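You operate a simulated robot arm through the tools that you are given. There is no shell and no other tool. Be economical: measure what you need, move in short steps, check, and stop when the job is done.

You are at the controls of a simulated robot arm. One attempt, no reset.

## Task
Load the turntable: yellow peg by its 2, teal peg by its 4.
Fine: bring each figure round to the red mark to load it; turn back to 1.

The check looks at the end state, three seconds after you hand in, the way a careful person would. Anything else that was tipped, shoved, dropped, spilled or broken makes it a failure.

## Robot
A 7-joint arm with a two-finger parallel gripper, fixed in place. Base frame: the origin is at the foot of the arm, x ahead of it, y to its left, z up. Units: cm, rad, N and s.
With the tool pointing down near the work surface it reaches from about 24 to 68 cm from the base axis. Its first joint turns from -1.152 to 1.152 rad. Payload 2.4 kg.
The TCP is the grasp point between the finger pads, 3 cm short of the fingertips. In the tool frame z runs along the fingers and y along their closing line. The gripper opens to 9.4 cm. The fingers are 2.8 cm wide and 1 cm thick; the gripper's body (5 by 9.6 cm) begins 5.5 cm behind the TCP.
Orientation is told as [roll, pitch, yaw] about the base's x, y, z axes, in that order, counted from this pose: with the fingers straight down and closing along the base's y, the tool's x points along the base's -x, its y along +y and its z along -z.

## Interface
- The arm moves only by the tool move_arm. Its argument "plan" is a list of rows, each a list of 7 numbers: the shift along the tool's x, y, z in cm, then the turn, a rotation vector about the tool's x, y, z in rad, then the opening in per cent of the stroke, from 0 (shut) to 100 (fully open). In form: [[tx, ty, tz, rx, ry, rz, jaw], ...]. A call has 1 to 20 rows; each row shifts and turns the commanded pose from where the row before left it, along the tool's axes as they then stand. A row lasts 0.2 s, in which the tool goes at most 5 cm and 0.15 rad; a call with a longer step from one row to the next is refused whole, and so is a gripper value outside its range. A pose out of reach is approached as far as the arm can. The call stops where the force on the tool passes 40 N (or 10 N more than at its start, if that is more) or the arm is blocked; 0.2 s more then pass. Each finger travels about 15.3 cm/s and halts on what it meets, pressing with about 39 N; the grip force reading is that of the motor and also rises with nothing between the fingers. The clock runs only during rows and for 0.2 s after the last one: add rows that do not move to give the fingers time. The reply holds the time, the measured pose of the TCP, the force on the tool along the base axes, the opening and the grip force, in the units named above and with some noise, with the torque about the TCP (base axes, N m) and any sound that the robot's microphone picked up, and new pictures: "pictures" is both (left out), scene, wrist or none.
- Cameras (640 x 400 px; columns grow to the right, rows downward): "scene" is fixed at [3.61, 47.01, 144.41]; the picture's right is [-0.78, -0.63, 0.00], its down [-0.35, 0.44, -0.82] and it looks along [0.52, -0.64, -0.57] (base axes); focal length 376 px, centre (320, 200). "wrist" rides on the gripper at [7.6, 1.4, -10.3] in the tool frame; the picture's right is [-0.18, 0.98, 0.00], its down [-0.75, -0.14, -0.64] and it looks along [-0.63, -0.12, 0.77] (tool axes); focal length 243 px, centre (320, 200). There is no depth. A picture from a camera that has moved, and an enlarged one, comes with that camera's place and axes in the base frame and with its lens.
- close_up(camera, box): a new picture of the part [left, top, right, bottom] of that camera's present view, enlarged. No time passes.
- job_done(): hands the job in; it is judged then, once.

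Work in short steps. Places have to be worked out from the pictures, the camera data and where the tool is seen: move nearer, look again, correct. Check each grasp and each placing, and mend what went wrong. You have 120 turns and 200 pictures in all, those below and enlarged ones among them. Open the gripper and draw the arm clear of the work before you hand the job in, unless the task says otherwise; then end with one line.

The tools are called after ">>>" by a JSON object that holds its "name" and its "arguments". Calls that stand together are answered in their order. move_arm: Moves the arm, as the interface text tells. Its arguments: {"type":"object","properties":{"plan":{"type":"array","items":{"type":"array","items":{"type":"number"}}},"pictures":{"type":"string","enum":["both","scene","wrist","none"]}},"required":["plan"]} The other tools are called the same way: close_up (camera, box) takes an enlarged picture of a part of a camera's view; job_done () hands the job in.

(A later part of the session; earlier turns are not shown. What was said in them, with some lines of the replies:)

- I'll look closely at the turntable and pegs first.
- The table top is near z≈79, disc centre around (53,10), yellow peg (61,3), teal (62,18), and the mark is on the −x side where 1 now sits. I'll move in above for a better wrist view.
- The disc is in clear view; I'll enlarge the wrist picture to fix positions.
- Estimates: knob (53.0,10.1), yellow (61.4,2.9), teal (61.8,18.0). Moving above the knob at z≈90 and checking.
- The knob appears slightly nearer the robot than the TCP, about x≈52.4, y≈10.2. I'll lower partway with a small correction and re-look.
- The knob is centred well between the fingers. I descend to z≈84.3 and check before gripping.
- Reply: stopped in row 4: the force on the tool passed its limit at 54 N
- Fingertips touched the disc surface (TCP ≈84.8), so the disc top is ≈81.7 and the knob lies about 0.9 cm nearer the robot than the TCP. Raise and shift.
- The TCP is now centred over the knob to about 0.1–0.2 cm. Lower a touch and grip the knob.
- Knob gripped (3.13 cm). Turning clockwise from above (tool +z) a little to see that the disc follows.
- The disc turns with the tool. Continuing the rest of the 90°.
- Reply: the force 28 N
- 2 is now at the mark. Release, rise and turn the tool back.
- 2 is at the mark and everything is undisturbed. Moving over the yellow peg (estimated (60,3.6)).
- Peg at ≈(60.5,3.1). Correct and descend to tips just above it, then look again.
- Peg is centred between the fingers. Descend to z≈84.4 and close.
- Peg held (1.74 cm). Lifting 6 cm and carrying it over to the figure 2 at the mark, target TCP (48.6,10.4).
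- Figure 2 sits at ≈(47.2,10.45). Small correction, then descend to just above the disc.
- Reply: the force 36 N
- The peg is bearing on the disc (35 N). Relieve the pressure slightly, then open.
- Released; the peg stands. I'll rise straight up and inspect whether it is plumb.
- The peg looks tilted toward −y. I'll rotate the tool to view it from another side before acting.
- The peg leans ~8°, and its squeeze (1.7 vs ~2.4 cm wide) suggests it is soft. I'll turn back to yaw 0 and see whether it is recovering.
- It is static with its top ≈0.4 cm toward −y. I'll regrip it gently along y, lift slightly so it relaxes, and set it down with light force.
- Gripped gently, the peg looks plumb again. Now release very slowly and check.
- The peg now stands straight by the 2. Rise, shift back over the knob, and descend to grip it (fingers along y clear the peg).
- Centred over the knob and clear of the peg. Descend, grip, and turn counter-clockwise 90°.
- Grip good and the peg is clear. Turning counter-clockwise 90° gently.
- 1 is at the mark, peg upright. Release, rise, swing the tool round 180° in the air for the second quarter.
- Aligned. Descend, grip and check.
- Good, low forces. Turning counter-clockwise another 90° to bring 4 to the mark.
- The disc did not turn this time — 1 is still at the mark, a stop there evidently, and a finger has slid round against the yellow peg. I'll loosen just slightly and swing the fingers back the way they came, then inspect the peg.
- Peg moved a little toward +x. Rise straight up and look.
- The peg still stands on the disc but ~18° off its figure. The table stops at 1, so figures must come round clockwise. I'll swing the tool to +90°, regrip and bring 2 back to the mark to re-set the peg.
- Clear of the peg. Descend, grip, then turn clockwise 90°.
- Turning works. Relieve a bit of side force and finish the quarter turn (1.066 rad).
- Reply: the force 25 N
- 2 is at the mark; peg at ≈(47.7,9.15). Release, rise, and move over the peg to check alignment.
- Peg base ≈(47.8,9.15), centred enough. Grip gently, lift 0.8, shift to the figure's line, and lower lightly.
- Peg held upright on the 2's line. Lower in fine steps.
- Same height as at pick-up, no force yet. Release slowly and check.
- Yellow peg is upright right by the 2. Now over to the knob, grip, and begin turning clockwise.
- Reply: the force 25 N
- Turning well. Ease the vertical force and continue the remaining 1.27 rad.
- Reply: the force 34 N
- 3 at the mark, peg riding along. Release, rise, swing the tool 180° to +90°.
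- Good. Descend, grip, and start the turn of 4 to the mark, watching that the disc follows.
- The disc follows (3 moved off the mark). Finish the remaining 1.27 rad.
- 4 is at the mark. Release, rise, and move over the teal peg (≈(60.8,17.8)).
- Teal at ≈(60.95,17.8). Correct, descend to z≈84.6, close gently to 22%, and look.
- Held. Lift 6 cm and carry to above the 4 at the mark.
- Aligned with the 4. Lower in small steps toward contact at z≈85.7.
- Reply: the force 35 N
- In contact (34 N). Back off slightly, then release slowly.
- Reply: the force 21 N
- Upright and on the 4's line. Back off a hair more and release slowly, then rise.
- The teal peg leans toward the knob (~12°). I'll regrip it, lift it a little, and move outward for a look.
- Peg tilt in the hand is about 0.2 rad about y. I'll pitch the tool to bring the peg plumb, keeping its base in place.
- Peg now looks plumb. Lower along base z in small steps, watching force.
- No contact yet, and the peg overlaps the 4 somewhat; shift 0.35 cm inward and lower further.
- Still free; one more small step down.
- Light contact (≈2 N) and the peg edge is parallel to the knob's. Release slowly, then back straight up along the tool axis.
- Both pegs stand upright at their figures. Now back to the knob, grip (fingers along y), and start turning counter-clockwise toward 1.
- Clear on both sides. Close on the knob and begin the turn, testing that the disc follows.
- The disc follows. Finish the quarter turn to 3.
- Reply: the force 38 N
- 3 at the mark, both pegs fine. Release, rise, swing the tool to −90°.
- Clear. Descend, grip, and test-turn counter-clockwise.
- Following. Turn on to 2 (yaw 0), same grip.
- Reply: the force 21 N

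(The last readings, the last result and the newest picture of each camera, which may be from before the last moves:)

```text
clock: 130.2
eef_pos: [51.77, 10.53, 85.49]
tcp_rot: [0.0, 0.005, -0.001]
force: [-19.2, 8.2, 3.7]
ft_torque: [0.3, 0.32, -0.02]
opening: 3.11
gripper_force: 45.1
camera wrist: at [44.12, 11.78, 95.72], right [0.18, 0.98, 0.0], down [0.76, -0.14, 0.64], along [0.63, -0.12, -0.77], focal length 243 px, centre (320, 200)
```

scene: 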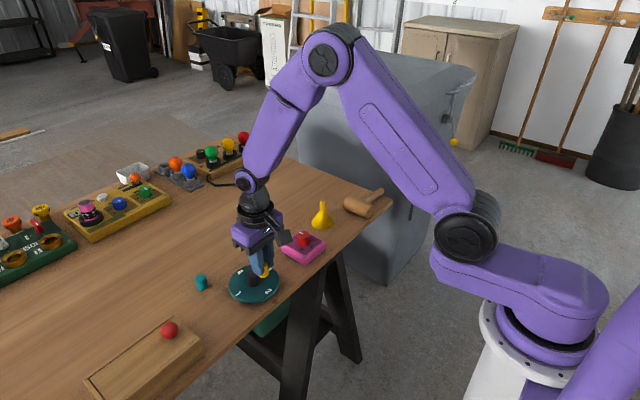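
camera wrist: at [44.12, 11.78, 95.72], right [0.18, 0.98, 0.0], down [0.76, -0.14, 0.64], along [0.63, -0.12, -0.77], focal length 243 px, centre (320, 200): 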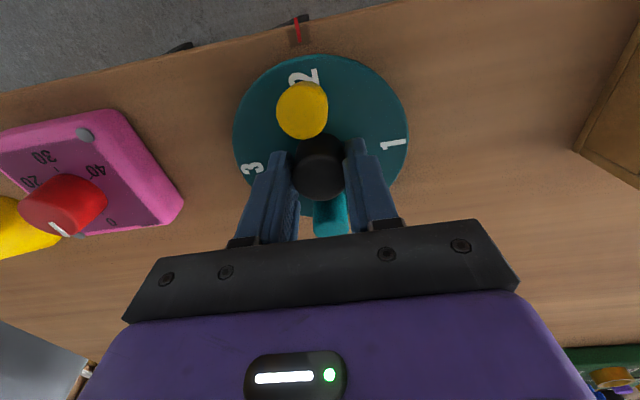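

2 at the mark. Ease side force and turn the last quarter to 1.

>>> {"name": "move_arm", "arguments": {"plan": [[0.1, 0, 0, 0, 0, -0.07, 25], [0, 0, 0, 0, 0, -0.1, 25], [0, 0, 0, 0, 0, -0.1, 25], [0, 0, 0, 0, 0, -0.1, 25], [0, 0, 0, 0, 0, -0.1, 25], [0, 0, 0, 0, 0, -0.1, 25], [0, 0, 0, 0, 0, -0.1, 25], [0, 0, 0, 0, 0, -0.1, 25], [0, 0, 0, 0, 0, -0.1, 25], [0, 0, 0, 0, 0, -0.1, 25], [0, 0, 0, 0, 0, -0.1, 25], [0, 0, 0, 0, 0, -0.1, 25], [0, 0, 0, 0, 0, -0.1, 25], [0, 0, 0, 0, 0, -0.1, 25], [0, 0, 0, 0, 0, -0.1, 25], [0, 0, 0, 0, 0, -0.07, 25], [0, 0, 0, 0, 0, -0.03, 25], [0, 0, 0, 0, 0, 0, 25]], "pictures": "wrist"}}

>>> {"name": "close_up", "arguments": {"camera": "scene", "box": [215, 240, 295, 310]}}

```text
clock: 134.0
eef_pos: [51.7, 10.4, 85.24]
tcp_rot: [0.002, 0.002, 1.567]
force: [-3.5, -5.6, -16.7]
ft_torque: [-0.12, 0.03, -0.22]
opening: 3.14
gripper_force: 45.3
camera wrist: at [50.32, 2.65, 95.69], right [-0.98, 0.19, 0.0], down [0.14, 0.75, 0.64], along [0.12, 0.63, -0.77], focal length 243 px, centre (320, 200)
```

wrist: 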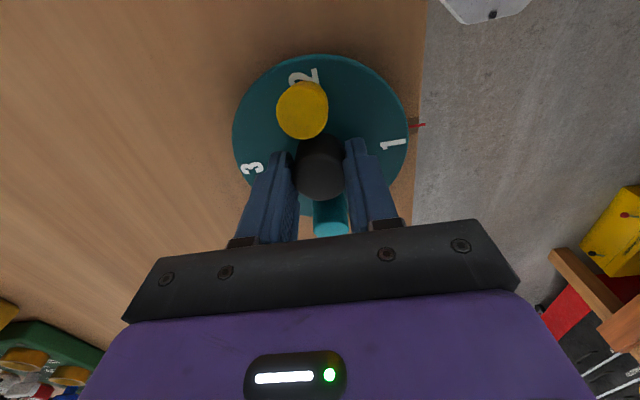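

```text
5.71 times, centred on (255, 275) of scene
camera zoom: at [3.63, 47.0, 144.41], right [-0.78, -0.63, 0.0], down [-0.36, 0.44, -0.82], along [0.52, -0.64, -0.57], focal length 2146 px, centre (691, -229)
```

zoom: 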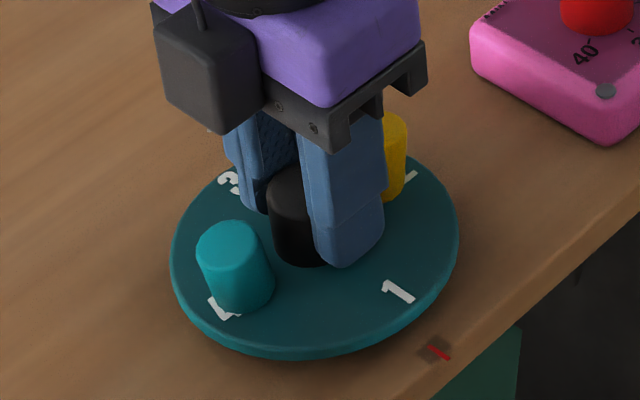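

1 is back at the mark with both pegs loaded. Release, rise high and clear.

>>> {"name": "move_arm", "arguments": {"plan": [[0, 0, 0, 0, 0, 0, 40], [0, 0, 0, 0, 0, 0, 58], [0, 0, -1.5, 0, 0, 0, 58], [0, 0, -3, 0, 0, 0, 58], [0, 0, -3.5, 0, 0, 0.12, 58], [0, 0, -3.5, 0, 0, 0.145, 58], [0, 0, -3.5, 0, 0, 0.145, 58], [0, 0, 0, 0, 0, 0.145, 58], [0, 0, 0, 0, 0, 0.145, 58], [0, 0, 0, 0, 0, 0.145, 58], [0, 0, 0, 0, 0, 0.145, 58], [0, 0, 0, 0, 0, 0.145, 58], [0, 0, 0, 0, 0, 0.145, 58], [0, 0, 0, 0, 0, 0.145, 58], [0, 0, 0, 0, 0, 0.145, 58], [4, 0, 0, 0, 0, 0, 58], [4, 0, -1, 0, 0, 0, 58], [4, 0, -1, 0, 0, 0, 58], [0, 0, 0, 0, 0, 0, 58]]}}

>>> {"name": "close_up", "arguments": {"camera": "scene", "box": [215, 240, 295, 310]}}

>>> {"name": "close_up", "arguments": {"camera": "wrist", "box": [260, 80, 420, 240]}}

```text
clock: 138.0
eef_pos: [39.85, 10.41, 102.44]
tcp_rot: [0.0, 0.001, -0.001]
force: [0.6, 0.2, -0.2]
ft_torque: [-0.01, 0.02, 0.0]
opening: 5.42
gripper_force: 0.1
camera wrist: at [32.21, 11.8, 112.75], right [0.19, 0.98, 0.0], down [0.75, -0.14, 0.64], along [0.63, -0.12, -0.77], focal length 243 px, centre (320, 200)
```

scene: 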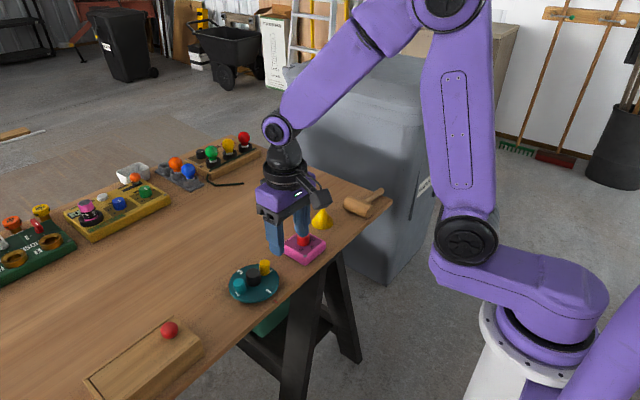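
wrist: 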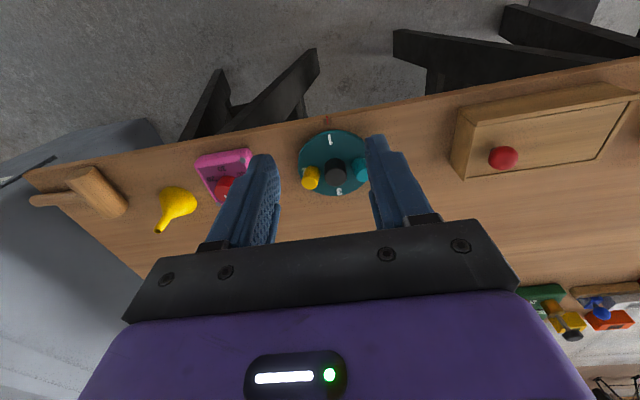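

```text
5.71 times, centred on (255, 275) of scene
camera zoom: at [3.6, 47.01, 144.41], right [-0.78, -0.63, 0.0], down [-0.35, 0.44, -0.82], along [0.52, -0.64, -0.57], focal length 2146 px, centre (691, -229)
```

zoom: 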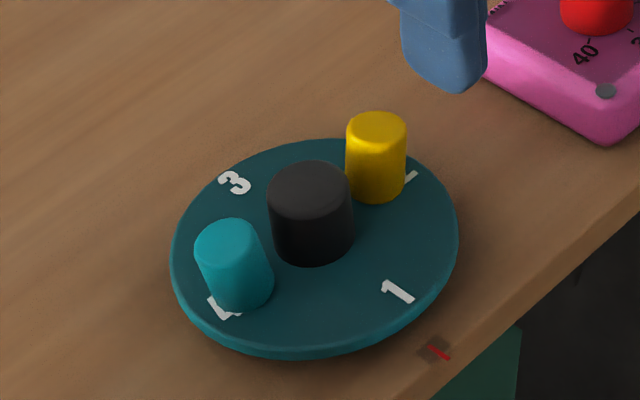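

```text
2.50 times, centred on (340, 160) of wrist
camera zoom: at [32.21, 11.8, 112.75], right [0.19, 0.98, 0.0], down [0.75, -0.14, 0.64], along [0.63, -0.12, -0.77], focal length 606 px, centre (270, 300)
```

zoom: 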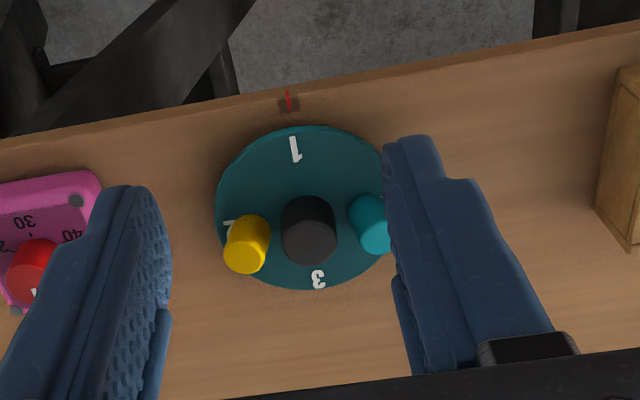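

All in place, 1 at the mark, nothing else disturbed. One last close look at the pegs' uprightness before handing in.

>>> {"name": "close_up", "arguments": {"camera": "scene", "box": [232, 255, 280, 295]}}

```text
10.00 times, centred on (256, 275) of scene
camera zoom: at [3.6, 47.01, 144.41], right [-0.78, -0.63, 0.0], down [-0.35, 0.44, -0.82], along [0.52, -0.64, -0.57], focal length 3756 px, centre (960, -550)
```

zoom: 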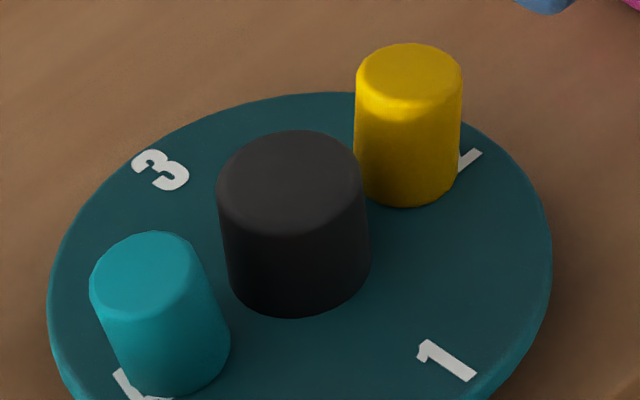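

The yellow peg stands by the 2 and the teal peg by the 4. Figure 1 is back at the red mark, the gripper is open and the arm is clear, so I'm handing in.

>>> {"name": "job_done", "arguments": {}}

```text
The job is handed in.
```

The turntable is loaded and handed in: the yellow peg is by the 2, the teal peg is by the 4, each loaded at the red mark, and the table is back at 1. Both pegs stand with a slight lean of roughly 5–10°, the teal one partly covers its 4, and nothing else on the bench was moved.
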